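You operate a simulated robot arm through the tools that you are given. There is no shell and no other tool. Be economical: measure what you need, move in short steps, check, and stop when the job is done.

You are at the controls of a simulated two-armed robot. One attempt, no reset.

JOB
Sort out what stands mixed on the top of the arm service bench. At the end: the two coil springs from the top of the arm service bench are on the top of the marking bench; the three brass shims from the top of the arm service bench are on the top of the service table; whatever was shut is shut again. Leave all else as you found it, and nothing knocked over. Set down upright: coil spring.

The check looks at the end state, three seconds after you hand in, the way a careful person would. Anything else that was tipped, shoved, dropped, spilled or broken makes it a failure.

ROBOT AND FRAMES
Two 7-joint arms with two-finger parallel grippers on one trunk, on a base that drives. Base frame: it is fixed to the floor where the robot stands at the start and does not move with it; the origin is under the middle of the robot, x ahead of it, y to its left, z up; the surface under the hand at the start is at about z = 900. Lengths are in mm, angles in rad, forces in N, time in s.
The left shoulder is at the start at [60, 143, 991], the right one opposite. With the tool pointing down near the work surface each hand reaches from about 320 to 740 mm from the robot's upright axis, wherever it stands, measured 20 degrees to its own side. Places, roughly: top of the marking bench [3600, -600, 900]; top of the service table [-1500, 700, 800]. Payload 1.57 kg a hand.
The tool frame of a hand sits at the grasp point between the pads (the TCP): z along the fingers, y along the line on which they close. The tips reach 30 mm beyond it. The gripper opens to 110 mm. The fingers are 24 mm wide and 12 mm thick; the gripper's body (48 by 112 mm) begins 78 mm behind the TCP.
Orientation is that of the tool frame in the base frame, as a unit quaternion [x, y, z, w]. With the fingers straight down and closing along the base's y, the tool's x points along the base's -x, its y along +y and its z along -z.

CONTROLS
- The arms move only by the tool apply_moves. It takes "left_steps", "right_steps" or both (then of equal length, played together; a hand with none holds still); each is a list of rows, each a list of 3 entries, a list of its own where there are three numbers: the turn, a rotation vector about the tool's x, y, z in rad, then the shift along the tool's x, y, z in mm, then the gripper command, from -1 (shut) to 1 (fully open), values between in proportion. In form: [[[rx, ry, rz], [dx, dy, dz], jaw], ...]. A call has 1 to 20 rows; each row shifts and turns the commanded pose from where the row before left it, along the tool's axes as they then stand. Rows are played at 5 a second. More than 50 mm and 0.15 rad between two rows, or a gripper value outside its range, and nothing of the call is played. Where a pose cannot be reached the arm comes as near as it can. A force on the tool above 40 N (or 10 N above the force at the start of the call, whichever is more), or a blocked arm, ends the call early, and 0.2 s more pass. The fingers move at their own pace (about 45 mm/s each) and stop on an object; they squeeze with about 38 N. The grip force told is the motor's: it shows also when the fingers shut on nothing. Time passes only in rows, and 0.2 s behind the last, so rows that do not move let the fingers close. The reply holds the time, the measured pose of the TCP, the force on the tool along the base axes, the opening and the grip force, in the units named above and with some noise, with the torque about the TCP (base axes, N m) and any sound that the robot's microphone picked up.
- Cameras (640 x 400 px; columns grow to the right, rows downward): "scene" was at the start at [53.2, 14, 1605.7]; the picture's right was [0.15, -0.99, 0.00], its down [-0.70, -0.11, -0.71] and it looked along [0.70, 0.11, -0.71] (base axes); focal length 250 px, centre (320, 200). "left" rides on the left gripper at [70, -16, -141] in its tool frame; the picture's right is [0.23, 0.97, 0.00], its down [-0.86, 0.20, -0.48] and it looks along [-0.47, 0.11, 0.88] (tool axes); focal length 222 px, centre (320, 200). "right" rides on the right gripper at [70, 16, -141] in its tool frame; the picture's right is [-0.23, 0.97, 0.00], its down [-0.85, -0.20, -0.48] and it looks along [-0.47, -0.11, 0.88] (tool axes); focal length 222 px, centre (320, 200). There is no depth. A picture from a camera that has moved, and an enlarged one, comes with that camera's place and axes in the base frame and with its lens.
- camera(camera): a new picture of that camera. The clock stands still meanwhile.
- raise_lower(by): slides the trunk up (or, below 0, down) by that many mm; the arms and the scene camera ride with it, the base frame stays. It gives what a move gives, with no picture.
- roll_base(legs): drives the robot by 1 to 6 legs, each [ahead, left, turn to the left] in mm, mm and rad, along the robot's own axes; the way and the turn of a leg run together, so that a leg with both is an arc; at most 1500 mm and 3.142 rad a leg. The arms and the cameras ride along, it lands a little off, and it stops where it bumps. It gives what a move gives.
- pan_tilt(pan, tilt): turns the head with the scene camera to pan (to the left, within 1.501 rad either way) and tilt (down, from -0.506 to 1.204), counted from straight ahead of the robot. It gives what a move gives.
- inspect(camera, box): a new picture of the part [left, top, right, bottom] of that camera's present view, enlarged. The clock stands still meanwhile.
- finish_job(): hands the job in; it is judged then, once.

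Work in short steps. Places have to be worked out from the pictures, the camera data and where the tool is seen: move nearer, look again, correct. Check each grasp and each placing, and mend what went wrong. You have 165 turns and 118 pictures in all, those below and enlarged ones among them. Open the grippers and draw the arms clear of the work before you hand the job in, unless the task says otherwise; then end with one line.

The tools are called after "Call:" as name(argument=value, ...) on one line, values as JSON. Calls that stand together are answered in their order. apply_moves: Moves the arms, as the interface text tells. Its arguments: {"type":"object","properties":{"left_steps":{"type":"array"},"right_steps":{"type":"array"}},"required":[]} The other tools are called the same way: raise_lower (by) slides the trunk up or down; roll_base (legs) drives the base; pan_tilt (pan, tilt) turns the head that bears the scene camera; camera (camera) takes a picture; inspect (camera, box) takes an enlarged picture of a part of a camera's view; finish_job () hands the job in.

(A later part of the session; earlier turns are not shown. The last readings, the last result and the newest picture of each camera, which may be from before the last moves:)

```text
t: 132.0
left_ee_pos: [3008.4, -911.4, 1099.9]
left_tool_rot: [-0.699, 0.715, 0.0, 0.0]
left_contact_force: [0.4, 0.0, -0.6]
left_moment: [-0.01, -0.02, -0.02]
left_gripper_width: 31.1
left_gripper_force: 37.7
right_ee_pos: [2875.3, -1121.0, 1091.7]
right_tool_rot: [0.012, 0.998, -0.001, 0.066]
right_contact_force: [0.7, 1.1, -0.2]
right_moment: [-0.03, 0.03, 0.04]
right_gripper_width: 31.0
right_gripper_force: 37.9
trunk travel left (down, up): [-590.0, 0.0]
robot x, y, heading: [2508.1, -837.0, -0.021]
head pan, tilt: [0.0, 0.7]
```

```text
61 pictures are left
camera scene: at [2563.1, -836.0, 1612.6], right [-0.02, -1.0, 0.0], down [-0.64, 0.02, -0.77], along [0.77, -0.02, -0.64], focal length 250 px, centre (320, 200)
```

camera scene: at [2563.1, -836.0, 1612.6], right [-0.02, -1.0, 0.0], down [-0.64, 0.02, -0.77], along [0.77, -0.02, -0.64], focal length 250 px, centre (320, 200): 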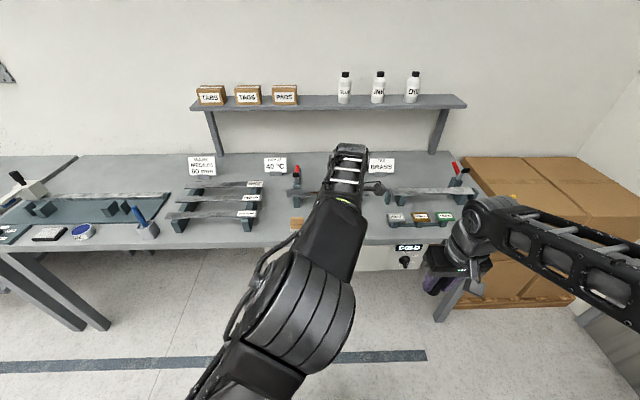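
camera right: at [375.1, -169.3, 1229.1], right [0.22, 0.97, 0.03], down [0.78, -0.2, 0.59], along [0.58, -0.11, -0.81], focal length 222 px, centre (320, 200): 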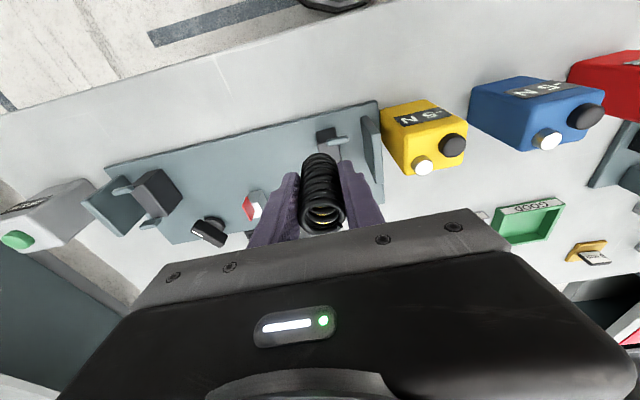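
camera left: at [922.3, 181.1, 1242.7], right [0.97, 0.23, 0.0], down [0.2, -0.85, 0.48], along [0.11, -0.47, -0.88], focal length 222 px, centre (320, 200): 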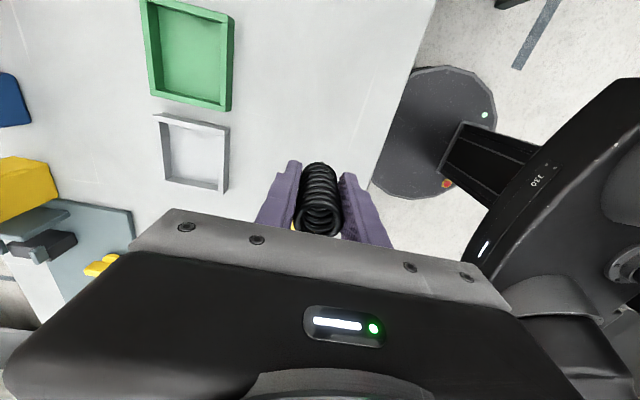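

The left arm hides the patch I want. I move the left hand 200 mm to the left and look again.

Call:
apply_moves(left_steps=[[[0, 0, 0], [-40, 0, 0], -1], [[0, 0, 0], [-40, 0, 0], -1], [[0, 0, 0], [-40, 0, 0], -1], [[0, 0, 0], [-40, 0, 0], -1], [[0, 0, 0], [-40, 0, 0], -1]])

Call:
inspect(camera="scene", box=[160, 150, 480, 280])

Call:
camera(camera="right")

```text
t: 133.2
left_ee_pos: [3012.2, -709.7, 1103.4]
left_tool_rot: [-0.698, 0.716, 0.0, 0.0]
left_contact_force: [0.1, 0.8, -0.7]
left_moment: [0.01, -0.02, 0.01]
left_gripper_width: 31.0
left_gripper_force: 38.4
right_ee_pos: [2876.0, -1120.2, 1091.0]
right_tool_rot: [0.012, 0.998, -0.001, 0.066]
right_contact_force: [0.6, 1.8, -0.7]
right_moment: [-0.01, 0.01, 0.0]
right_gripper_width: 31.1
right_gripper_force: 37.9
trunk travel left (down, up): [-590.0, 0.0]
robot x, y, heading: [2503.2, -833.8, -0.021]
head pan, tilt: [0.0, 0.7]
```

```text
2.00 times, centred on (320, 215) of scene
camera zoom: at [2563.4, -834.8, 1612.5], right [-0.02, -1.0, 0.0], down [-0.64, 0.02, -0.76], along [0.76, -0.02, -0.64], focal length 500 px, centre (320, 170)
```

zoom: 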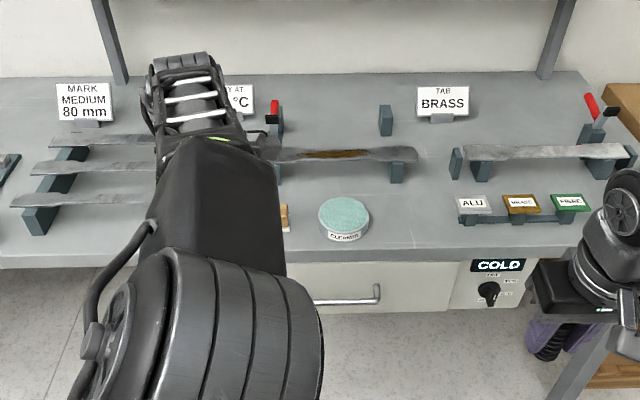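

```text
59 pictures are left
camera right: at [2788.8, -1101.5, 1221.2], right [0.25, 0.97, 0.03], down [0.78, -0.22, 0.59], along [0.57, -0.12, -0.81], focal length 222 px, centre (320, 200)
```

right: 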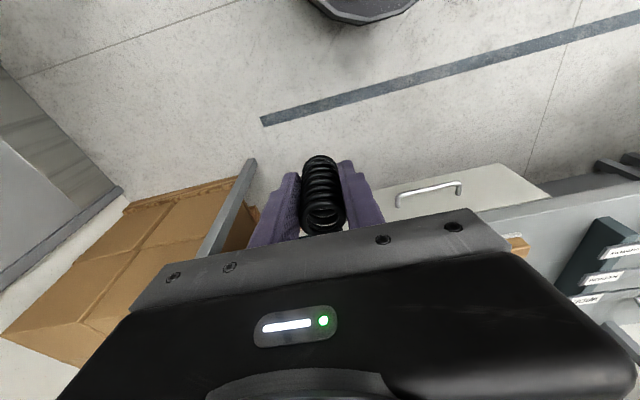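

The gap right of the cleaner tin is ~180 mm wide at y≈-1055; both springs fit. I shift right and ahead.

Call:
roll_base(legs=[[0, -205, 0.021], [180, 0, 0]])

Call:
apply_moves(right_steps=[[[0, 0, 0], [-30, 40, 0], -1], [[0, 0, 0], [-30, 40, 0], -1], [[0, 0, 0], [-30, 40, 0], -1], [[0, 0, 0], [-30, 40, 0], -1], [[0, 0, 0], [0, 40, 0], -1]])

Call:
camera(camera="right")

Call:
inspect(camera="scene", box=[160, 150, 480, 350])

```text
t: 136.0
left_ee_pos: [3191.5, -906.8, 1103.6]
left_tool_rot: [-0.704, 0.711, 0.0, 0.0]
left_contact_force: [0.5, -0.1, -1.3]
left_moment: [-0.03, 0.01, 0.01]
left_gripper_width: 30.9
left_gripper_force: 37.8
right_ee_pos: [3060.2, -1319.3, 1091.5]
right_tool_rot: [0.005, 0.998, 0.0, 0.066]
right_contact_force: [0.3, -0.5, -1.9]
right_moment: [0.01, 0.01, -0.01]
right_gripper_width: 31.0
right_gripper_force: 37.9
trunk travel left (down, up): [-590.0, 0.0]
robot x, y, heading: [2685.7, -1039.4, -0.004]
head pan, tilt: [0.0, 0.7]
```

```text
t: 137.2
left_ee_pos: [3189.5, -905.5, 1103.1]
left_tool_rot: [-0.703, 0.711, 0.001, 0.0]
left_contact_force: [-0.2, 0.3, -0.8]
left_moment: [-0.03, -0.02, 0.01]
left_gripper_width: 30.9
left_gripper_force: 38.0
right_ee_pos: [3180.3, -1120.9, 1106.9]
right_tool_rot: [0.004, 0.998, -0.002, 0.066]
right_contact_force: [-1.0, 0.5, -1.3]
right_moment: [0.0, 0.0, -0.04]
right_gripper_width: 31.1
right_gripper_force: 38.5
trunk travel left (down, up): [-590.0, 0.0]
robot x, y, heading: [2685.7, -1037.8, -0.009]
head pan, tilt: [0.0, 0.7]
```

```text
58 pictures are left
camera right: at [3092.4, -1103.5, 1237.3], right [0.23, 0.97, 0.03], down [0.78, -0.21, 0.59], along [0.58, -0.11, -0.81], focal length 222 px, centre (320, 200)
```

right: 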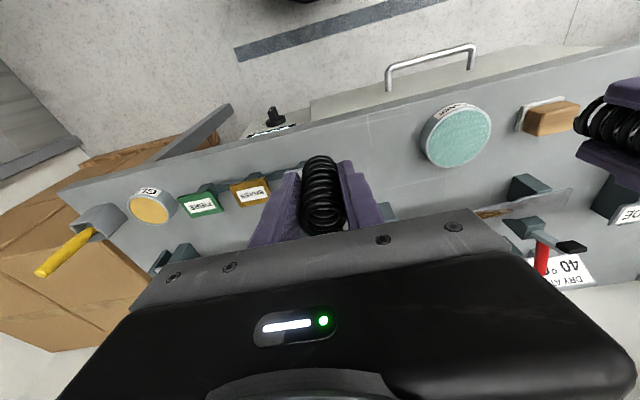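

```text
2.00 times, centred on (320, 250) of scene
camera zoom: at [2742.7, -1036.4, 1612.6], right [-0.01, -1.0, 0.0], down [-0.64, 0.01, -0.77], along [0.76, -0.01, -0.64], focal length 500 px, centre (320, 100)
```

zoom: 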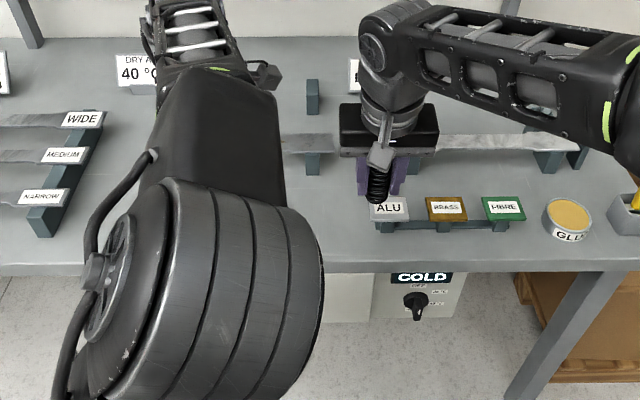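

The front edge is at x≈3240, the rack starts at y≈-1138, and the cleaner ends at y≈-932. I drive 80 mm closer, then lower the right spring toward (3300,-1068).

Call:
roll_base(legs=[[80, 0, 0]])

Call:
apply_moves(right_steps=[[[0, 0, 0], [-20, 27, 30], -1], [[0, 0, 0], [-18, 26, 30], -1], [[0, 0, 0], [0, 0, 30], -1], [[0, 0, 0], [3, 0, 30], -1], [[0, 0, 0], [3, 0, 30], -1], [[0, 0, 0], [0, 0, 0], -1]])

Call:
camera(camera="right")

```text
t: 138.2
left_ee_pos: [3269.4, -906.9, 1102.7]
left_tool_rot: [-0.704, 0.71, 0.001, -0.001]
left_contact_force: [-0.4, 0.3, -0.7]
left_moment: [0.03, 0.03, 0.01]
left_gripper_width: 31.0
left_gripper_force: 37.3
right_ee_pos: [3258.7, -1123.1, 1106.4]
right_tool_rot: [0.004, 0.998, -0.001, 0.067]
right_contact_force: [0.6, 0.3, -1.5]
right_moment: [0.02, 0.04, 0.0]
right_gripper_width: 31.1
right_gripper_force: 37.8
trunk travel left (down, up): [-590.0, 0.0]
robot x, y, heading: [2768.8, -1039.1, -0.007]
head pan, tilt: [0.0, 0.7]
```

```text
t: 139.6
left_ee_pos: [3268.3, -906.3, 1103.1]
left_tool_rot: [-0.704, 0.71, 0.0, -0.001]
left_contact_force: [0.3, 0.8, -1.6]
left_moment: [0.01, 0.01, 0.0]
left_gripper_width: 31.2
left_gripper_force: 38.2
right_ee_pos: [3310.9, -1066.9, 962.5]
right_tool_rot: [0.004, 0.998, 0.0, 0.067]
right_contact_force: [-0.5, 0.1, -1.5]
right_moment: [-0.04, 0.01, -0.01]
right_gripper_width: 31.1
right_gripper_force: 38.2
trunk travel left (down, up): [-590.0, 0.0]
robot x, y, heading: [2765.2, -1039.6, -0.015]
head pan, tilt: [0.0, 0.7]
```

```text
56 pictures are left
camera right: at [3224.0, -1050.7, 1092.5], right [0.23, 0.97, 0.03], down [0.78, -0.21, 0.59], along [0.58, -0.11, -0.81], focal length 222 px, centre (320, 200)
```

right: 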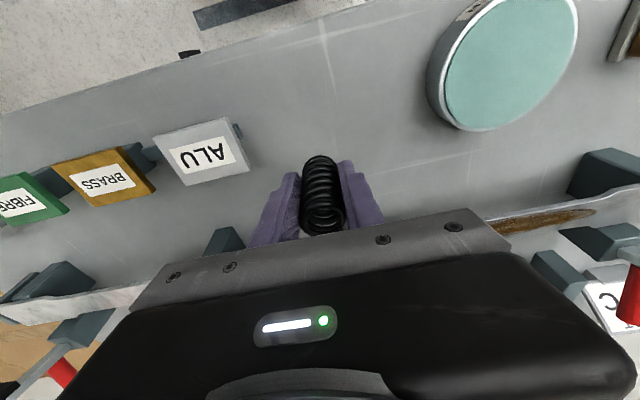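

The table here is near z≈890 and the spot is clear. I lower gently until contact.

Call:
apply_moves(right_steps=[[[0, 0, 0], [1, 0, 8], -1], [[0, 0, 0], [0, 0, 4], -1], [[0, 0, 0], [0, 0, 2], -1], [[0, 0, 0], [0, 0, 2], -1], [[0, 0, 0], [0, 0, 2], -1], [[0, 0, 0], [0, 0, 0], -1]])

Call:
apply_moves(right_steps=[[[0, 0, 0], [0, 0, 2], -1], [[0, 0, 0], [0, 0, 2], -1], [[0, 0, 0], [0, 0, 0], -1]])

```text
t: 141.0
left_ee_pos: [3268.7, -906.9, 1103.1]
left_tool_rot: [-0.704, 0.71, 0.001, 0.001]
left_contact_force: [0.4, 0.4, -0.7]
left_moment: [-0.01, 0.01, -0.01]
left_gripper_width: 30.8
left_gripper_force: 37.6
right_ee_pos: [3312.2, -1068.8, 944.6]
right_tool_rot: [0.004, 0.998, -0.001, 0.065]
right_contact_force: [-0.2, -0.6, -0.9]
right_moment: [0.03, 0.01, 0.01]
right_gripper_width: 31.0
right_gripper_force: 37.7
trunk travel left (down, up): [-590.0, 0.0]
robot x, y, heading: [2767.2, -1040.3, -0.007]
head pan, tilt: [0.0, 0.7]
```

```text
t: 141.8
left_ee_pos: [3268.6, -906.6, 1102.6]
left_tool_rot: [-0.704, 0.71, -0.001, 0.0]
left_contact_force: [-1.0, 0.0, -0.4]
left_moment: [-0.01, -0.01, 0.01]
left_gripper_width: 31.0
left_gripper_force: 38.5
right_ee_pos: [3312.9, -1068.7, 940.1]
right_tool_rot: [0.005, 0.998, -0.001, 0.065]
right_contact_force: [-0.8, 0.4, -1.3]
right_moment: [-0.02, 0.01, -0.02]
right_gripper_width: 31.2
right_gripper_force: 38.0
trunk travel left (down, up): [-590.0, 0.0]
robot x, y, heading: [2763.7, -1037.9, -0.01]
head pan, tilt: [0.0, 0.7]
```

No contact yet at 940; continue down.

Call:
apply_moves(right_steps=[[[0, 0, 0], [0, 0, 2], -1], [[0, 0, 0], [0, 0, 2], -1], [[0, 0, 0], [0, 0, 2], -1], [[0, 0, 0], [0, 0, 0], -1]])

Call:
inspect(camera="right", box=[200, 100, 440, 250])

```text
t: 142.8
left_ee_pos: [3268.1, -905.6, 1102.7]
left_tool_rot: [-0.704, 0.71, 0.0, 0.0]
left_contact_force: [-0.6, 0.1, -0.7]
left_moment: [-0.01, 0.03, -0.01]
left_gripper_width: 31.0
left_gripper_force: 37.7
right_ee_pos: [3312.4, -1068.9, 934.5]
right_tool_rot: [0.005, 0.998, -0.001, 0.065]
right_contact_force: [0.2, -0.2, -0.8]
right_moment: [0.0, 0.01, 0.03]
right_gripper_width: 30.8
right_gripper_force: 37.4
trunk travel left (down, up): [-590.0, 0.0]
robot x, y, heading: [2769.2, -1037.8, -0.009]
head pan, tilt: [0.0, 0.7]
```

```text
2.67 times, centred on (320, 175) of right
camera zoom: at [3226.0, -1051.0, 1064.3], right [0.23, 0.97, 0.03], down [0.78, -0.21, 0.59], along [0.58, -0.11, -0.81], focal length 592 px, centre (320, 267)
```

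zoom: 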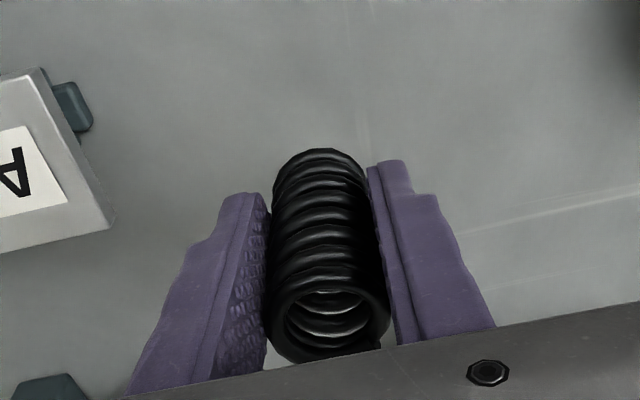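

Still free. I continue in 2 mm rows, watching the force.

Call:
apply_moves(right_steps=[[[0, 0, 0], [0, 0, 3], -1], [[0, 0, 0], [0, 0, 3], -1], [[0, 0, 0], [0, 0, 2], -1], [[0, 0, 0], [0, 0, 2], -1], [[0, 0, 0], [0, 0, 0], -1]])

Call:
apply_moves(right_steps=[[[0, 0, 0], [0, 0, 2], -1], [[0, 0, 0], [0, 0, 2], -1], [[0, 0, 0], [0, 0, 2], -1], [[0, 0, 0], [0, 0, 0], -1]])

```text
t: 144.0
left_ee_pos: [3268.7, -906.5, 1104.0]
left_tool_rot: [-0.704, 0.71, 0.0, 0.0]
left_contact_force: [0.0, 0.6, -0.6]
left_moment: [0.02, 0.04, 0.0]
left_gripper_width: 31.0
left_gripper_force: 38.1
right_ee_pos: [3315.3, -1068.6, 923.9]
right_tool_rot: [0.004, 0.998, 0.0, 0.067]
right_contact_force: [0.1, 0.3, -0.7]
right_moment: [-0.01, 0.02, -0.01]
right_gripper_width: 30.9
right_gripper_force: 38.0
trunk travel left (down, up): [-590.0, 0.0]
robot x, y, heading: [2762.0, -1038.2, -0.005]
head pan, tilt: [0.0, 0.7]
```

```text
t: 145.0
left_ee_pos: [3268.8, -906.4, 1103.5]
left_tool_rot: [-0.704, 0.71, 0.0, 0.0]
left_contact_force: [-0.7, 0.7, -1.3]
left_moment: [0.02, -0.02, 0.01]
left_gripper_width: 31.0
left_gripper_force: 37.9
right_ee_pos: [3315.1, -1069.1, 918.8]
right_tool_rot: [0.004, 0.998, 0.0, 0.065]
right_contact_force: [0.1, -0.4, -1.1]
right_moment: [-0.04, 0.02, -0.04]
right_gripper_width: 30.9
right_gripper_force: 37.7
trunk travel left (down, up): [-590.0, 0.0]
robot x, y, heading: [2764.8, -1038.4, -0.011]
head pan, tilt: [0.0, 0.7]
```

I take another view to re-estimate the height.

Call:
camera(camera="right")

```text
54 pictures are left
camera right: at [3228.5, -1051.6, 1048.5], right [0.23, 0.97, 0.03], down [0.78, -0.21, 0.59], along [0.58, -0.11, -0.81], focal length 222 px, centre (320, 200)
```

right: 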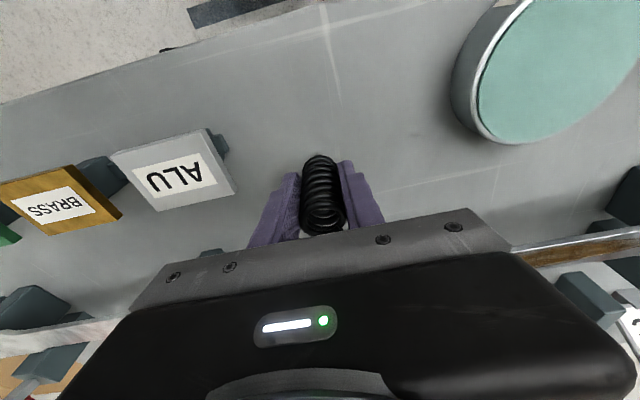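

Estimate: table ≈850, so contact around TCP≈895. I continue.

Call:
apply_moves(right_steps=[[[0, 0, 0], [0, 0, 4], -1], [[0, 0, 0], [1, 0, 4], -1], [[0, 0, 0], [1, 0, 3], -1], [[0, 0, 0], [0, 0, 3], -1], [[0, 0, 0], [0, 0, 2], -1], [[0, 0, 0], [0, 0, 0], -1]])

Call:
apply_moves(right_steps=[[[0, 0, 0], [0, 0, 2], -1], [[0, 0, 0], [0, 0, 2], -1], [[0, 0, 0], [0, 0, 2], -1], [[0, 0, 0], [0, 0, 0], -1]])

```text
t: 146.4
left_ee_pos: [3268.5, -906.7, 1103.8]
left_tool_rot: [-0.704, 0.71, -0.001, 0.001]
left_contact_force: [-0.1, -0.3, -0.8]
left_moment: [0.0, -0.03, 0.0]
left_gripper_width: 30.9
left_gripper_force: 37.9
right_ee_pos: [3314.8, -1069.6, 905.3]
right_tool_rot: [0.004, 0.998, -0.001, 0.067]
right_contact_force: [-2.5, -0.9, 11.1]
right_moment: [-0.06, 0.1, -0.06]
right_gripper_width: 30.9
right_gripper_force: 38.1
trunk travel left (down, up): [-590.0, 0.0]
robot x, y, heading: [2766.2, -1041.8, -0.005]
head pan, tilt: [0.0, 0.7]
```

```text
t: 147.4
left_ee_pos: [3266.4, -906.5, 1104.8]
left_tool_rot: [-0.704, 0.71, 0.0, 0.001]
left_contact_force: [0.3, -0.3, -1.0]
left_moment: [0.02, -0.04, -0.01]
left_gripper_width: 30.9
left_gripper_force: 37.9
right_ee_pos: [3315.1, -1068.8, 898.9]
right_tool_rot: [0.004, 0.998, 0.002, 0.068]
right_contact_force: [1.3, -4.6, 26.3]
right_moment: [-0.16, -0.29, -0.02]
right_gripper_width: 31.4
right_gripper_force: 38.2
trunk travel left (down, up): [-590.0, 0.0]
robot x, y, heading: [2764.8, -1042.1, -0.008]
head pan, tilt: [0.0, 0.7]
```

Contact began near TCP 906 and I am pressing with 26 N; I ease back up.

Call:
apply_moves(right_steps=[[[0, 0, 0], [0, 0, -2], -1], [[0, 0, 0], [0, 0, 0], -1]])

Call:
inspect(camera="right", box=[200, 100, 440, 250])

```text
t: 148.0
left_ee_pos: [3267.8, -905.8, 1103.6]
left_tool_rot: [-0.704, 0.71, 0.0, 0.0]
left_contact_force: [0.0, 0.2, -1.9]
left_moment: [-0.03, -0.01, -0.01]
left_gripper_width: 30.9
left_gripper_force: 38.1
right_ee_pos: [3314.6, -1069.4, 898.3]
right_tool_rot: [0.004, 0.998, 0.0, 0.065]
right_contact_force: [5.0, -0.4, 13.4]
right_moment: [0.01, -0.44, -0.04]
right_gripper_width: 31.0
right_gripper_force: 38.4
trunk travel left (down, up): [-590.0, 0.0]
robot x, y, heading: [2762.9, -1036.9, -0.006]
head pan, tilt: [0.0, 0.7]
```

```text
2.67 times, centred on (320, 175) of right
camera zoom: at [3228.2, -1052.2, 1028.4], right [0.23, 0.97, 0.03], down [0.78, -0.21, 0.59], along [0.58, -0.11, -0.81], focal length 592 px, centre (320, 267)
```

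zoom: 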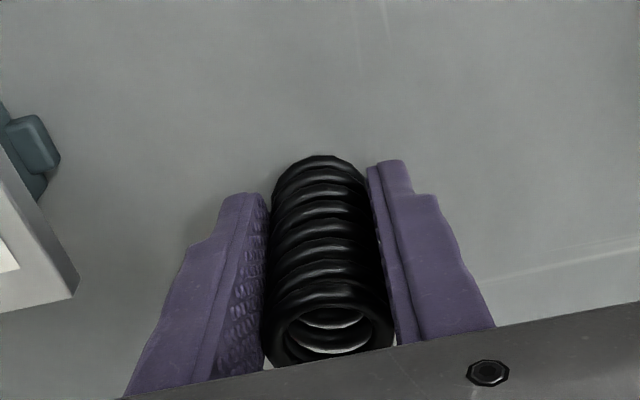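

I ease up a bit more so it rests lightly, then release slowly.

Call:
apply_moves(right_steps=[[[0, 0, 0], [0, 0, -1.5], -1], [[0, 0, 0], [0, 0, 0], -1], [[0, 0, 0], [0, 0, 0], -0.3], [[0, 0, 0], [0, 0, 0], -0.2], [[0, 0, 0], [0, 0, 0], -0.1], [[0, 0, 0], [0, 0, 0], -0.1]])

Call:
camera(camera="right")

```text
t: 149.4
left_ee_pos: [3267.4, -906.7, 1103.5]
left_tool_rot: [-0.704, 0.711, 0.0, 0.0]
left_contact_force: [-0.3, 0.7, -1.7]
left_moment: [-0.05, 0.0, 0.04]
left_gripper_width: 30.8
left_gripper_force: 38.4
right_ee_pos: [3316.7, -1069.1, 899.7]
right_tool_rot: [0.004, 0.998, 0.0, 0.065]
right_contact_force: [-0.7, 0.5, 0.2]
right_moment: [0.01, 0.01, 0.02]
right_gripper_width: 49.8
right_gripper_force: 0.0
trunk travel left (down, up): [-590.0, 0.0]
robot x, y, heading: [2763.7, -1039.3, -0.009]
head pan, tilt: [0.0, 0.7]
```

```text
52 pictures are left
camera right: at [3229.0, -1052.5, 1030.3], right [0.23, 0.97, 0.03], down [0.78, -0.21, 0.59], along [0.58, -0.11, -0.81], focal length 222 px, centre (320, 200)
```

right: 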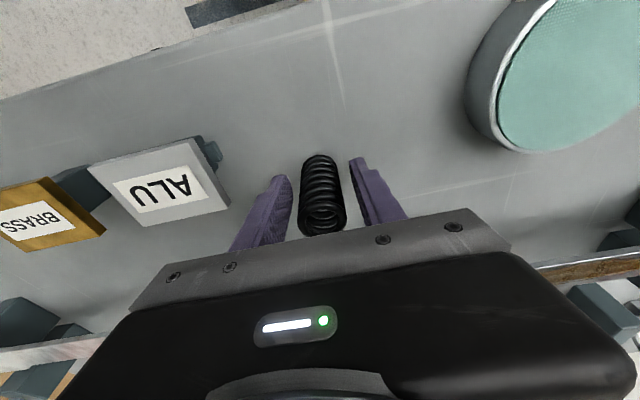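

The spring stands free between the open fingers. I withdraw the right hand along its fingers, up and back.

Call:
apply_moves(right_steps=[[[0, 0, 0], [0, 0, -10], -0.1], [[0, 0, 0], [0, 0, -20], -0.1], [[0, 0, 0], [0, 0, -40], -0.1], [[0, 0, 0], [0, 0, -40], 0], [[0, 0, 0], [0, 0, -40], 0], [[0, 0, 0], [0, 0, -40], 0], [[0, 0, 0], [40, -20, 0], 0], [[0, 0, 0], [40, -40, 0], 0], [[0, 0, 0], [40, -40, 0], 0], [[0, 0, 0], [30, -40, 0], 0], [[0, 0, 0], [0, -40, 0], 0]])

Call:
camera(camera="left")

Call:
inspect(camera="scene", box=[220, 180, 460, 300])

```text
refused: row 8 steps farther than a row can; nothing moved
```

```text
51 pictures are left
camera left: at [3283.8, -976.4, 1245.3], right [-0.98, -0.22, 0.0], down [-0.19, 0.86, 0.48], along [-0.1, 0.47, -0.88], focal length 222 px, centre (320, 200)
```

left: 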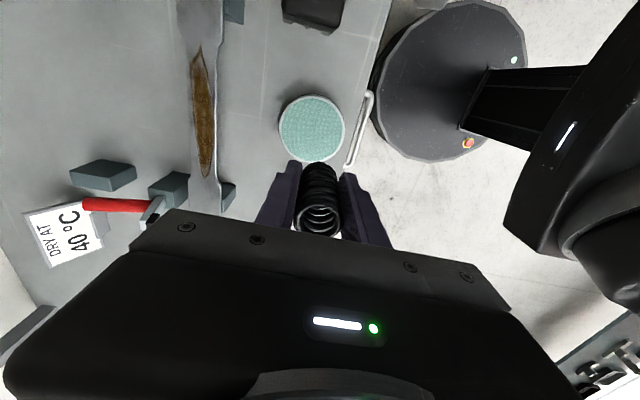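

```text
2.67 times, centred on (340, 240) of scene
camera zoom: at [2821.8, -1038.1, 1612.5], right [-0.01, -1.0, 0.0], down [-0.64, 0.01, -0.76], along [0.76, -0.01, -0.64], focal length 666 px, centre (267, 93)
```

zoom: 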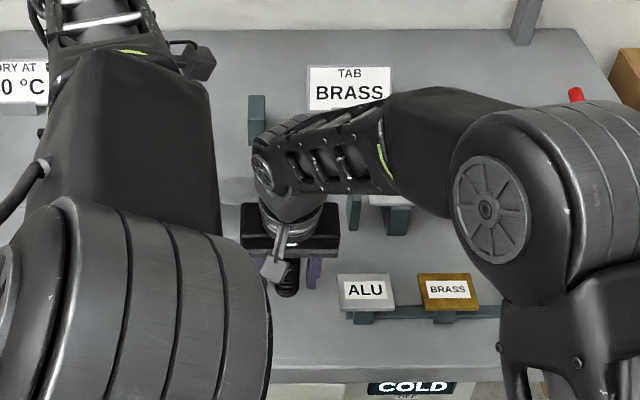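

Refused for step size only; I repeat with shorter rows.

Call:
apply_moves(right_steps=[[[0, 0, 0], [0, 0, -10], -0.1], [[0, 0, 0], [0, 0, -20], -0.1], [[0, 0, 0], [0, 0, -40], -0.1], [[0, 0, 0], [0, 0, -40], 0], [[0, 0, 0], [0, 0, -40], 0], [[0, 0, 0], [0, 0, -40], 0], [[0, 0, 0], [40, -20, 0], 0], [[0, 0, 0], [30, -35, 0], 0], [[0, 0, 0], [30, -35, 0], 0], [[0, 0, 0], [30, -35, 0], 0], [[0, 0, 0], [0, -45, 0], 0]])

Call:
inspect(camera="scene", box=[220, 180, 460, 300])

```text
t: 151.8
left_ee_pos: [3269.0, -907.4, 1103.6]
left_tool_rot: [-0.704, 0.71, 0.0, 0.0]
left_contact_force: [0.0, 0.1, -2.4]
left_moment: [-0.01, -0.03, -0.02]
left_gripper_width: 31.1
left_gripper_force: 38.1
right_ee_pos: [3159.2, -1236.1, 1073.4]
right_tool_rot: [0.003, 0.998, 0.0, 0.065]
right_contact_force: [0.1, -0.7, 0.0]
right_moment: [-0.04, 0.01, 0.02]
right_gripper_width: 55.0
right_gripper_force: 0.0
trunk travel left (down, up): [-590.0, 0.0]
robot x, y, heading: [2765.2, -1038.6, -0.01]
head pan, tilt: [0.0, 0.7]
```

```text
2.67 times, centred on (340, 240) of scene
camera zoom: at [2822.1, -1038.9, 1612.5], right [-0.01, -1.0, 0.0], down [-0.64, 0.01, -0.76], along [0.76, -0.01, -0.64], focal length 666 px, centre (267, 93)
```

zoom: 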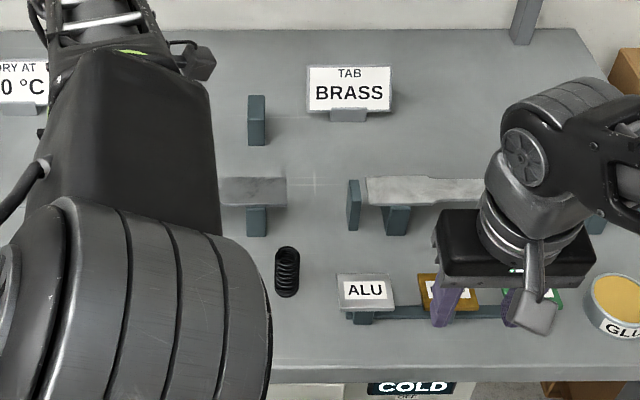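

The first spring stands upright. Now I bring the left spring to (3310,-1006), between the tin and the first spring.

Call:
apply_moves(left_steps=[[[0, 0, 0], [33, -14, 10], -1], [[0, 0, 0], [33, -14, 20], -1], [[0, 0, 0], [33, -13, 20], -1], [[0, 0, 0], [0, 0, 35], -1], [[0, 0, 0], [0, 0, 35], -1], [[0, 0, 0], [0, 0, 25], -1], [[0, 0, 0], [0, 0, 0], -1]])

Call:
camera(camera="left")

```text
t: 153.4
left_ee_pos: [3309.7, -1006.7, 958.4]
left_tool_rot: [-0.704, 0.71, 0.0, 0.0]
left_contact_force: [-0.2, -0.2, -1.6]
left_moment: [-0.04, -0.01, 0.0]
left_gripper_width: 31.3
left_gripper_force: 38.0
right_ee_pos: [3159.4, -1236.0, 1074.3]
right_tool_rot: [0.005, 0.998, 0.0, 0.066]
right_contact_force: [0.7, 1.1, -0.4]
right_moment: [0.0, 0.01, 0.02]
right_gripper_width: 54.8
right_gripper_force: 0.0
trunk travel left (down, up): [-590.0, 0.0]
robot x, y, heading: [2763.5, -1041.9, -0.011]
head pan, tilt: [0.0, 0.7]
```

```text
48 pictures are left
camera left: at [3325.8, -1076.0, 1100.6], right [-0.98, -0.22, 0.0], down [-0.19, 0.86, 0.48], along [-0.1, 0.47, -0.88], focal length 222 px, centre (320, 200)
```

left: 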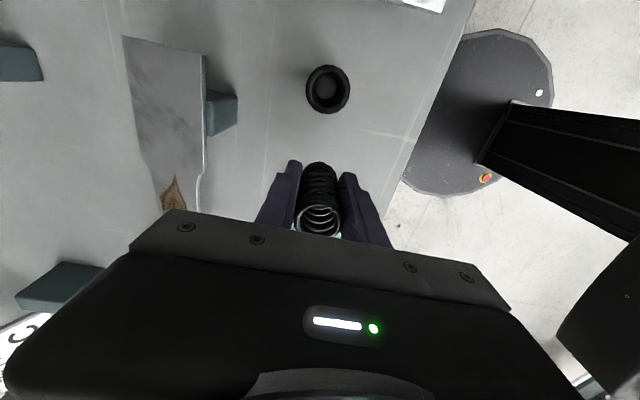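

The first spring stands 63 mm away, clear. I lower to just above contact (~902 expected).

Call:
apply_moves(left_steps=[[[0, 0, 0], [0, 0, 20], -1], [[0, 0, 0], [0, 0, 20], -1], [[0, 0, 0], [0, 0, 8], -1], [[0, 0, 0], [0, 0, 2], -1], [[0, 0, 0], [0, 0, 1], -1], [[0, 0, 0], [0, 0, 0], -1]])

Call:
apply_moves(left_steps=[[[0, 0, 0], [0, 0, 1], -1], [[0, 0, 0], [0, 0, 1], -1], [[0, 0, 0], [0, 0, 0], -1]])

```text
t: 154.8
left_ee_pos: [3309.4, -1005.0, 906.9]
left_tool_rot: [-0.704, 0.71, 0.0, 0.0]
left_contact_force: [0.7, 0.4, -1.1]
left_moment: [-0.01, -0.03, 0.01]
left_gripper_width: 30.9
left_gripper_force: 38.3
right_ee_pos: [3159.5, -1236.8, 1073.4]
right_tool_rot: [0.004, 0.998, -0.001, 0.065]
right_contact_force: [0.3, 0.2, 0.2]
right_moment: [-0.02, 0.01, 0.0]
right_gripper_width: 55.1
right_gripper_force: 0.0
trunk travel left (down, up): [-590.0, 0.0]
robot x, y, heading: [2764.8, -1039.8, -0.014]
head pan, tilt: [0.0, 0.7]
```

```text
t: 155.6
left_ee_pos: [3309.6, -1005.6, 905.8]
left_tool_rot: [-0.704, 0.71, 0.0, -0.001]
left_contact_force: [0.9, 0.0, -1.0]
left_moment: [-0.02, 0.0, 0.02]
left_gripper_width: 31.1
left_gripper_force: 38.4
right_ee_pos: [3159.9, -1237.8, 1074.7]
right_tool_rot: [0.004, 0.998, 0.0, 0.066]
right_contact_force: [0.2, 0.1, -0.9]
right_moment: [-0.01, 0.0, -0.01]
right_gripper_width: 54.8
right_gripper_force: 0.0
trunk travel left (down, up): [-590.0, 0.0]
robot x, y, heading: [2768.6, -1041.7, -0.013]
head pan, tilt: [0.0, 0.7]
```

Call:
apply_moves(left_steps=[[[0, 0, 0], [0, 0, 1.5], -1], [[0, 0, 0], [0, 0, 1.5], -1], [[0, 0, 0], [0, 0, 0], -1]])

Call:
apply_moves(left_steps=[[[0, 0, 0], [0, 0, 1.5], -1], [[0, 0, 0], [0, 0, 0], -1]])

```text
t: 156.4
left_ee_pos: [3308.1, -1004.9, 903.8]
left_tool_rot: [-0.704, 0.71, 0.0, 0.0]
left_contact_force: [0.0, 0.0, -0.9]
left_moment: [0.02, 0.02, 0.01]
left_gripper_width: 31.1
left_gripper_force: 37.9
right_ee_pos: [3159.6, -1236.9, 1074.7]
right_tool_rot: [0.004, 0.998, 0.0, 0.065]
right_contact_force: [0.4, 0.2, 0.7]
right_moment: [0.0, -0.01, 0.01]
right_gripper_width: 54.9
right_gripper_force: 0.1
trunk travel left (down, up): [-590.0, 0.0]
robot x, y, heading: [2763.6, -1041.1, -0.01]
head pan, tilt: [0.0, 0.7]
```

```text
t: 157.0
left_ee_pos: [3308.1, -1005.1, 902.0]
left_tool_rot: [-0.704, 0.71, 0.0, -0.001]
left_contact_force: [0.4, -0.4, -0.9]
left_moment: [0.02, 0.0, -0.04]
left_gripper_width: 30.9
left_gripper_force: 37.9
right_ee_pos: [3159.4, -1236.3, 1073.4]
right_tool_rot: [0.005, 0.998, -0.001, 0.065]
right_contact_force: [0.5, 0.3, 0.6]
right_moment: [-0.01, -0.02, 0.0]
right_gripper_width: 54.8
right_gripper_force: 0.1
trunk travel left (down, up): [-590.0, 0.0]
robot x, y, heading: [2764.0, -1039.4, -0.007]
head pan, tilt: [0.0, 0.7]
```

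Call:
apply_moves(left_steps=[[[0, 0, 0], [0, 0, 1.5], -1], [[0, 0, 0], [0, 0, 1.5], -1], [[0, 0, 0], [0, 0, 0], -1]])

Call:
apply_moves(left_steps=[[[0, 0, 0], [0, 0, 1.5], -1], [[0, 0, 0], [0, 0, 0], -1]])

```text
t: 157.8
left_ee_pos: [3307.3, -1004.4, 898.6]
left_tool_rot: [-0.704, 0.71, -0.001, 0.001]
left_contact_force: [-0.7, 0.5, 7.0]
left_moment: [0.0, 0.07, 0.01]
left_gripper_width: 31.1
left_gripper_force: 38.2
right_ee_pos: [3158.7, -1236.6, 1074.1]
right_tool_rot: [0.005, 0.998, 0.0, 0.066]
right_contact_force: [0.1, -0.5, -0.2]
right_moment: [0.0, 0.02, 0.01]
right_gripper_width: 55.2
right_gripper_force: 0.0
trunk travel left (down, up): [-590.0, 0.0]
robot x, y, heading: [2764.0, -1036.9, -0.006]
head pan, tilt: [0.0, 0.7]
```

```text
t: 158.4
left_ee_pos: [3307.5, -1005.0, 898.6]
left_tool_rot: [-0.704, 0.71, 0.0, 0.001]
left_contact_force: [-2.5, 2.8, 22.0]
left_moment: [0.18, 0.16, 0.03]
left_gripper_width: 31.0
left_gripper_force: 38.1
right_ee_pos: [3158.4, -1236.2, 1074.7]
right_tool_rot: [0.004, 0.998, -0.001, 0.066]
right_contact_force: [-0.5, -0.4, 0.5]
right_moment: [0.03, -0.01, -0.01]
right_gripper_width: 54.9
right_gripper_force: 0.1
trunk travel left (down, up): [-590.0, 0.0]
robot x, y, heading: [2764.1, -1039.3, -0.007]
head pan, tilt: [0.0, 0.7]
```

Contact is made; I relieve 1.5 mm and release gently.

Call:
apply_moves(left_steps=[[[0, 0, 0], [0, 0, -1.5], -1], [[0, 0, 0], [0, 0, 0], -1], [[0, 0, 0], [0, 0, 0], -0.3], [[0, 0, 0], [0, 0, 0], -0.2], [[0, 0, 0], [0, 0, 0], -0.1], [[0, 0, 0], [0, 0, 0], -0.1]])

Call:
camera(camera="left")

```text
t: 159.8
left_ee_pos: [3306.9, -1004.4, 897.9]
left_tool_rot: [-0.704, 0.71, -0.001, 0.0]
left_contact_force: [-0.3, -0.1, 0.1]
left_moment: [0.0, -0.02, -0.02]
left_gripper_width: 49.8
left_gripper_force: 0.1
right_ee_pos: [3160.0, -1236.5, 1074.0]
right_tool_rot: [0.005, 0.998, -0.001, 0.065]
right_contact_force: [-0.2, -0.2, 0.0]
right_moment: [-0.04, -0.02, -0.01]
right_gripper_width: 55.2
right_gripper_force: 0.0
trunk travel left (down, up): [-590.0, 0.0]
robot x, y, heading: [2759.9, -1040.0, -0.006]
head pan, tilt: [0.0, 0.7]
```

```text
47 pictures are left
camera left: at [3323.5, -1076.0, 1040.2], right [-0.98, -0.22, 0.0], down [-0.19, 0.86, 0.48], along [-0.1, 0.47, -0.88], focal length 222 px, centre (320, 200)
```

left: 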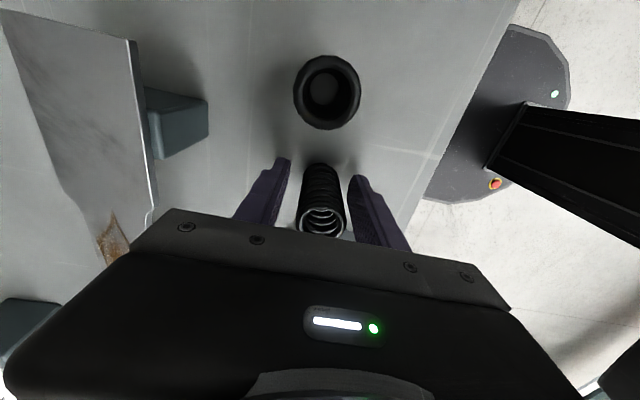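

Both springs stand. I withdraw the left hand straight up and check the result.

Call:
apply_moves(left_steps=[[[0, 0, 0], [0, 0, -10], -0.1], [[0, 0, 0], [0, 0, -20], -0.1], [[0, 0, 0], [0, 0, -40], -0.1], [[0, 0, 0], [0, 0, -40], -0.1], [[0, 0, 0], [0, 0, -40], -0.1], [[0, 0, 0], [0, 0, -40], -0.1], [[0, 0, 0], [-30, 30, -20], -0.1], [[0, 0, 0], [-30, 35, 0], -0.1], [[0, 0, 0], [-30, 35, 0], 0], [[0, 0, 0], [-30, 35, 0], 0], [[0, 0, 0], [-30, 0, 0], 0], [[0, 0, 0], [-30, 0, 0], 0]])

Call:
inspect(camera="scene", box=[220, 180, 460, 300])

```text
t: 162.4
left_ee_pos: [3174.5, -821.3, 1107.2]
left_tool_rot: [-0.704, 0.71, -0.001, -0.001]
left_contact_force: [-0.1, 0.3, 0.3]
left_moment: [0.02, -0.02, -0.01]
left_gripper_width: 55.1
left_gripper_force: 0.1
right_ee_pos: [3158.9, -1236.4, 1074.6]
right_tool_rot: [0.005, 0.998, 0.0, 0.066]
right_contact_force: [0.0, -0.9, 0.3]
right_moment: [-0.05, 0.01, 0.01]
right_gripper_width: 55.2
right_gripper_force: 0.1
trunk travel left (down, up): [-590.0, 0.0]
robot x, y, heading: [2766.1, -1038.9, -0.01]
head pan, tilt: [0.0, 0.7]
```

```text
2.67 times, centred on (340, 240) of scene
camera zoom: at [2821.2, -1037.1, 1612.6], right [-0.01, -1.0, 0.0], down [-0.64, 0.0, -0.77], along [0.77, -0.01, -0.64], focal length 666 px, centre (267, 93)
```

zoom: 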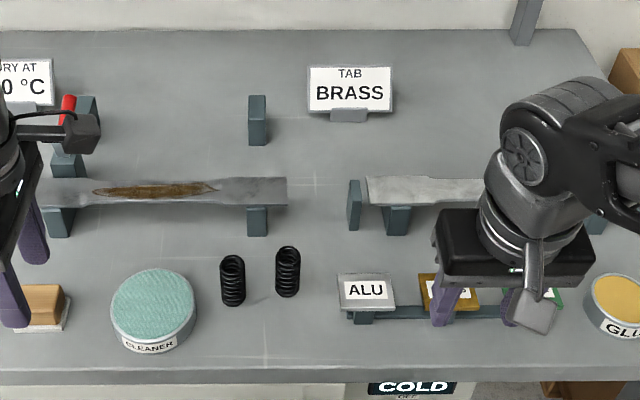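

Both springs stand upright on the marking bench. I drive back to the far side of the service bench for shims 6 and 8.

Call:
roll_base(legs=[[-700, 0, 0.01], [0, 620, 0], [0, 0, 3.141]])

```text
t: 176.9
left_ee_pos: [1683.3, -677.0, 1107.7]
left_tool_rot: [0.671, 0.742, 0.0, 0.001]
left_contact_force: [-1.0, -1.0, -0.7]
left_moment: [-0.02, -0.02, -0.01]
left_gripper_width: 55.1
left_gripper_force: 0.1
right_ee_pos: [1653.5, -263.1, 1074.1]
right_tool_rot: [0.997, 0.05, -0.066, 0.003]
right_contact_force: [0.8, 1.4, 0.4]
right_moment: [0.0, -0.02, 0.02]
right_gripper_width: 54.9
right_gripper_force: 0.1
trunk travel left (down, up): [-590.0, 0.0]
robot x, y, heading: [2070.7, -412.9, -3.04]
head pan, tilt: [0.0, 0.7]
```

I correct the heading and, in free space, straighten the right tool and rotate it 90° for gripping tags through their thickness.

Call:
roll_base(legs=[[0, 0, -0.1], [0, -455, 0]])

Call:
apply_moves(right_steps=[[[0, 0.131, 0], [0, 0, 0], 0], [[0, 0, 0.143], [0, 0, 0], 0], [[0, 0, 0.143], [0, 0, 0], 0], [[0, 0, 0.143], [0, 0, 0], 0], [[0, 0, 0.143], [0, 0, 0], 0], [[0, 0, 0.143], [0, 0, 0], 0], [[0, 0, 0.143], [0, 0, 0], 0], [[0, 0, 0.143], [0, 0, 0], 0], [[0, 0, 0.143], [0, 0, 0], 0], [[0, 0, 0.143], [0, 0, 0], 0], [[0, 0, 0.143], [0, 0, 0], 0], [[0, 0, 0.1408], [0, 0, -30], 0]])

Call:
camera(camera="scene")

```text
t: 180.2
left_ee_pos: [1659.9, -177.9, 1107.6]
left_tool_rot: [0.709, 0.705, 0.0, 0.0]
left_contact_force: [0.1, 0.3, 0.8]
left_moment: [0.0, 0.02, 0.0]
left_gripper_width: 54.9
left_gripper_force: 0.0
right_ee_pos: [1674.1, 233.9, 1073.4]
right_tool_rot: [0.998, -0.002, -0.066, 0.0]
right_contact_force: [0.4, 0.5, -0.2]
right_moment: [-0.03, 0.0, 0.0]
right_gripper_width: 54.9
right_gripper_force: 0.1
trunk travel left (down, up): [-590.0, 0.0]
robot x, y, heading: [2065.1, 37.1, 3.141]
head pan, tilt: [0.0, 0.7]
```

```text
t: 182.8
left_ee_pos: [1660.5, -179.3, 1108.1]
left_tool_rot: [0.709, 0.705, 0.0, 0.001]
left_contact_force: [1.4, 0.1, -0.4]
left_moment: [0.01, 0.0, -0.02]
left_gripper_width: 55.0
left_gripper_force: 0.0
right_ee_pos: [1672.4, 235.0, 1105.3]
right_tool_rot: [-0.705, 0.709, 0.0, 0.0]
right_contact_force: [0.5, -0.2, 0.0]
right_moment: [0.0, 0.0, -0.01]
right_gripper_width: 54.9
right_gripper_force: 0.0
trunk travel left (down, up): [-590.0, 0.0]
robot x, y, heading: [2068.7, 39.8, 3.141]
head pan, tilt: [0.0, 0.7]
```

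```text
45 pictures are left
camera scene: at [2017.6, 39.8, 1612.6], right [0.0, 1.0, 0.0], down [0.64, 0.0, -0.77], along [-0.77, 0.0, -0.64], focal length 250 px, centre (320, 200)
```

scene: 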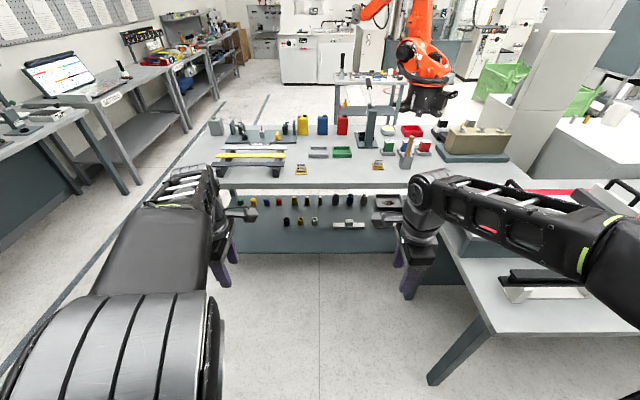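

Path is clear. I drive ahead 625 mm to the picking position and look with both hand cameras.

Call:
roll_base(legs=[[625, 0, 0]])

Call:
apply_moves(left_steps=[[[0, 0, 0], [30, -25, 0], 0], [[0, 0, 0], [30, -25, 0], 0], [[0, 0, 0], [30, -20, 0], 0], [[0, 0, 0], [25, -20, 0], 0]], right_steps=[[[0, 0, 0], [-27, 30, 0], 0], [[0, 0, 0], [-27, 30, 0], 0], [[0, 0, 0], [-27, 30, 0], 0], [[0, 0, 0], [-27, 30, 0], 0]])

Call:
camera(camera="left")

Call:
camera(camera="right")

```text
t: 186.2
left_ee_pos: [1049.2, -176.5, 1106.6]
left_tool_rot: [0.709, 0.705, 0.0, 0.0]
left_contact_force: [0.0, 0.5, 0.3]
left_moment: [0.0, -0.01, 0.0]
left_gripper_width: 55.0
left_gripper_force: 0.0
right_ee_pos: [1061.4, 238.0, 1103.3]
right_tool_rot: [-0.704, 0.71, -0.001, 0.0]
right_contact_force: [-0.2, -0.7, 0.2]
right_moment: [0.02, -0.02, 0.0]
right_gripper_width: 54.9
right_gripper_force: 0.1
trunk travel left (down, up): [-590.0, 0.0]
robot x, y, heading: [1461.3, 40.2, 3.14]
head pan, tilt: [0.0, 0.7]
```

```text
t: 187.2
left_ee_pos: [958.0, -58.7, 1108.4]
left_tool_rot: [0.709, 0.705, 0.001, 0.001]
left_contact_force: [-0.2, -0.2, 1.4]
left_moment: [-0.03, 0.0, -0.01]
left_gripper_width: 55.2
left_gripper_force: 0.0
right_ee_pos: [939.2, 347.3, 1100.2]
right_tool_rot: [-0.705, 0.709, 0.0, 0.0]
right_contact_force: [-0.4, 0.7, -0.1]
right_moment: [-0.02, -0.03, 0.0]
right_gripper_width: 54.9
right_gripper_force: 0.1
trunk travel left (down, up): [-590.0, 0.0]
robot x, y, heading: [1454.1, 41.1, 3.136]
head pan, tilt: [0.0, 0.7]
```

```text
44 pictures are left
camera left: at [941.2, 10.9, 1249.7], right [0.98, 0.22, 0.0], down [0.19, -0.86, 0.48], along [0.11, -0.47, -0.88], focal length 222 px, centre (320, 200)
```

left: 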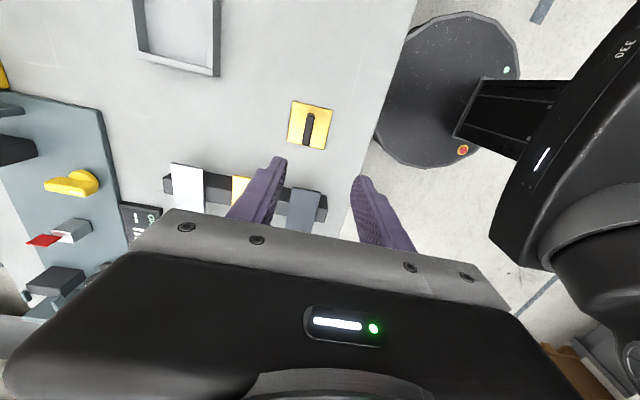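

```text
43 pictures are left
camera right: at [922.8, 278.8, 1241.5], right [-0.97, 0.23, 0.0], down [0.2, 0.85, 0.48], along [0.11, 0.46, -0.88], focal length 222 px, centre (320, 200)
```

right: 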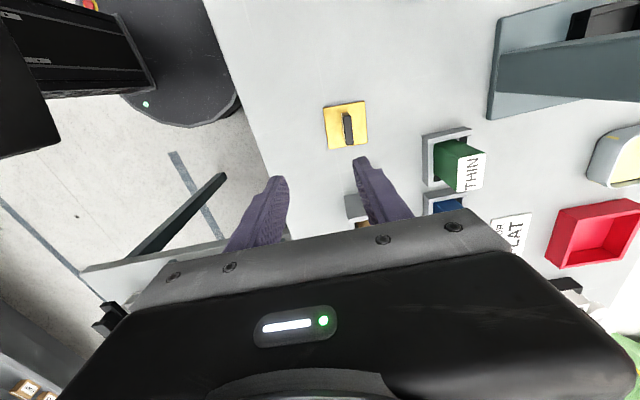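

Shim 6 is at (940,-52), turned ≈5° CCW; shim 8 at (900,344), turned ≈7° CW. I align both hands over them and lower partway.

Call:
apply_moves(left_steps=[[[0, 0, 0], [6, -18, 0], 0], [[0, 0, -0.085], [0, 0, 30], 0], [[0, 0, 0], [0, 0, 35], 0], [[0, 0, 0], [0, 0, 35], 0], [[0, 0, 0], [0, 0, 30], 0], [[0, 0, 0], [0, 0, 0], 0]], right_steps=[[[0, 0, 0], [3, 38, 0], 0], [[0, 0, 0.12], [0, 0, 30], 0], [[0, 0, 0], [0, 0, 30], 0], [[0, 0, 0], [0, 0, 30], 0], [[0, 0, 0], [0, 0, 0], 0], [[0, 0, 0], [0, 0, 0], 0]])

Call:
camera(camera="left")

Call:
camera(camera="right")

```text
t: 188.6
left_ee_pos: [942.6, -52.1, 978.4]
left_tool_rot: [0.678, 0.735, 0.0, 0.0]
left_contact_force: [0.2, 0.1, -0.7]
left_moment: [0.02, -0.01, -0.01]
left_gripper_width: 54.9
left_gripper_force: 0.1
right_ee_pos: [903.8, 345.5, 1013.7]
right_tool_rot: [-0.662, 0.75, 0.001, 0.0]
right_contact_force: [0.5, 0.5, -0.3]
right_moment: [-0.01, -0.02, -0.02]
right_gripper_width: 55.0
right_gripper_force: 0.0
trunk travel left (down, up): [-590.0, 0.0]
robot x, y, heading: [1458.4, 39.9, 3.133]
head pan, tilt: [0.0, 0.7]
```

```text
42 pictures are left
camera left: at [920.5, 15.0, 1120.0], right [0.95, 0.3, 0.0], down [0.27, -0.84, 0.48], along [0.15, -0.46, -0.88], focal length 222 px, centre (320, 200)
```

left: 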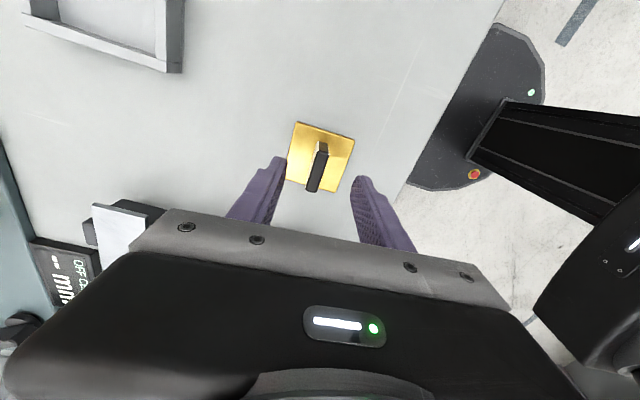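

```text
41 pictures are left
camera right: at [880.4, 278.4, 1154.1], right [-0.94, 0.35, 0.0], down [0.3, 0.82, 0.48], along [0.17, 0.45, -0.88], focal length 222 px, centre (320, 200)
```

right: 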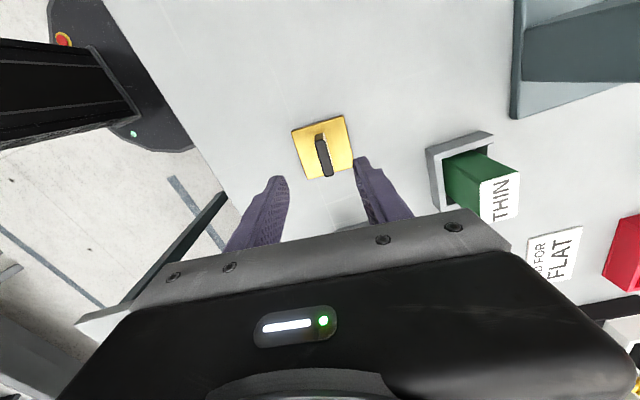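

Both are well aligned. I check clearance of the right gripper to the hammer handle before lowering.

Call:
pan_tilt(pan=-0.5, tilt=0.8)

Call:
camera(camera="scene")

```text
t: 189.6
left_ee_pos: [941.6, -52.1, 977.4]
left_tool_rot: [0.678, 0.735, 0.0, 0.0]
left_contact_force: [0.3, 0.1, 0.7]
left_moment: [0.0, -0.01, -0.02]
left_gripper_width: 54.9
left_gripper_force: 0.0
right_ee_pos: [904.6, 344.5, 1014.2]
right_tool_rot: [-0.662, 0.749, 0.0, 0.0]
right_contact_force: [-0.2, -0.5, 0.7]
right_moment: [-0.02, -0.01, 0.02]
right_gripper_width: 54.8
right_gripper_force: 0.0
trunk travel left (down, up): [-590.0, 0.0]
robot x, y, heading: [1458.9, 41.8, 3.136]
head pan, tilt: [-0.499, 0.799]
```

```text
40 pictures are left
camera scene: at [1420.7, 81.1, 1604.3], right [0.48, 0.88, 0.0], down [0.63, -0.35, -0.7], along [-0.61, 0.34, -0.72], focal length 250 px, centre (320, 200)
```

scene: 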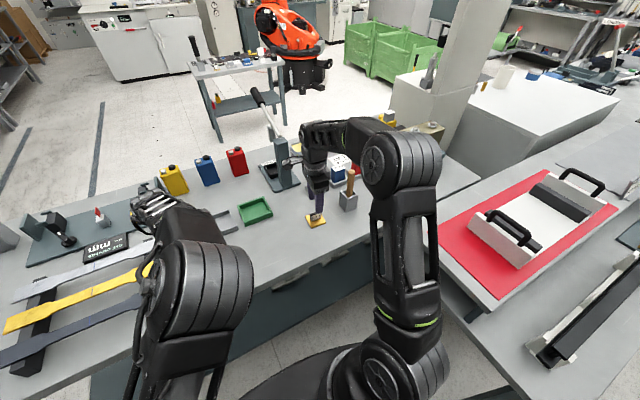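

The handle is ~140 mm away in y — clear. I lower both hands onto the tags.

Call:
apply_moves(left_steps=[[[0, 0, 0], [0, -2, 20], 0], [[0, 0, 0], [0, 0, 20], 0], [[0, 0, 0], [0, 0, 0], 0], [[0, 0, 0], [0, 0, 0], 0], [[0, 0, 0], [0, 0, 0], 0]], right_steps=[[[0, 0, 0], [0, 0, 25], 0], [[0, 0, 0], [0, 0, 20], 0], [[0, 0, 0], [0, 0, 15], 0], [[0, 0, 0], [0, 0, 15], 0], [[0, 0, 0], [0, 0, 0], 0]])

Call:
camera(camera="right")

Call:
camera(camera="left")

```text
t: 190.8
left_ee_pos: [941.3, -53.5, 938.0]
left_tool_rot: [0.678, 0.735, -0.001, 0.0]
left_contact_force: [-0.4, 0.4, -0.2]
left_moment: [0.03, -0.01, 0.01]
left_gripper_width: 54.9
left_gripper_force: 0.0
right_ee_pos: [905.6, 345.1, 938.1]
right_tool_rot: [-0.661, 0.75, 0.0, 0.0]
right_contact_force: [-0.4, -0.8, 0.5]
right_moment: [0.0, 0.0, 0.0]
right_gripper_width: 54.8
right_gripper_force: 0.1
trunk travel left (down, up): [-590.0, 0.0]
robot x, y, heading: [1460.1, 38.5, 3.136]
head pan, tilt: [-0.499, 0.799]
```

```text
39 pictures are left
camera right: at [881.7, 278.2, 1079.7], right [-0.94, 0.35, 0.0], down [0.3, 0.82, 0.48], along [0.17, 0.45, -0.88], focal length 222 px, centre (320, 200)
```

right: 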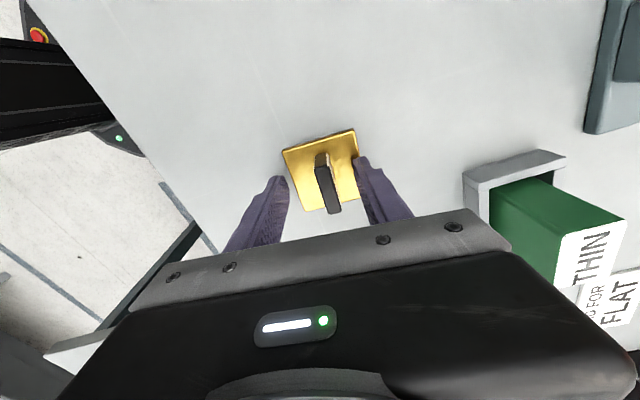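

```text
38 pictures are left
camera left: at [919.1, 14.6, 1080.1], right [0.95, 0.3, 0.0], down [0.27, -0.84, 0.48], along [0.15, -0.46, -0.88], focal length 222 px, centre (320, 200)
```

left: 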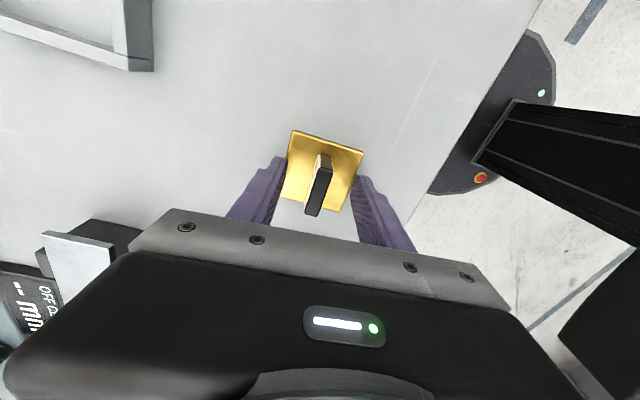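

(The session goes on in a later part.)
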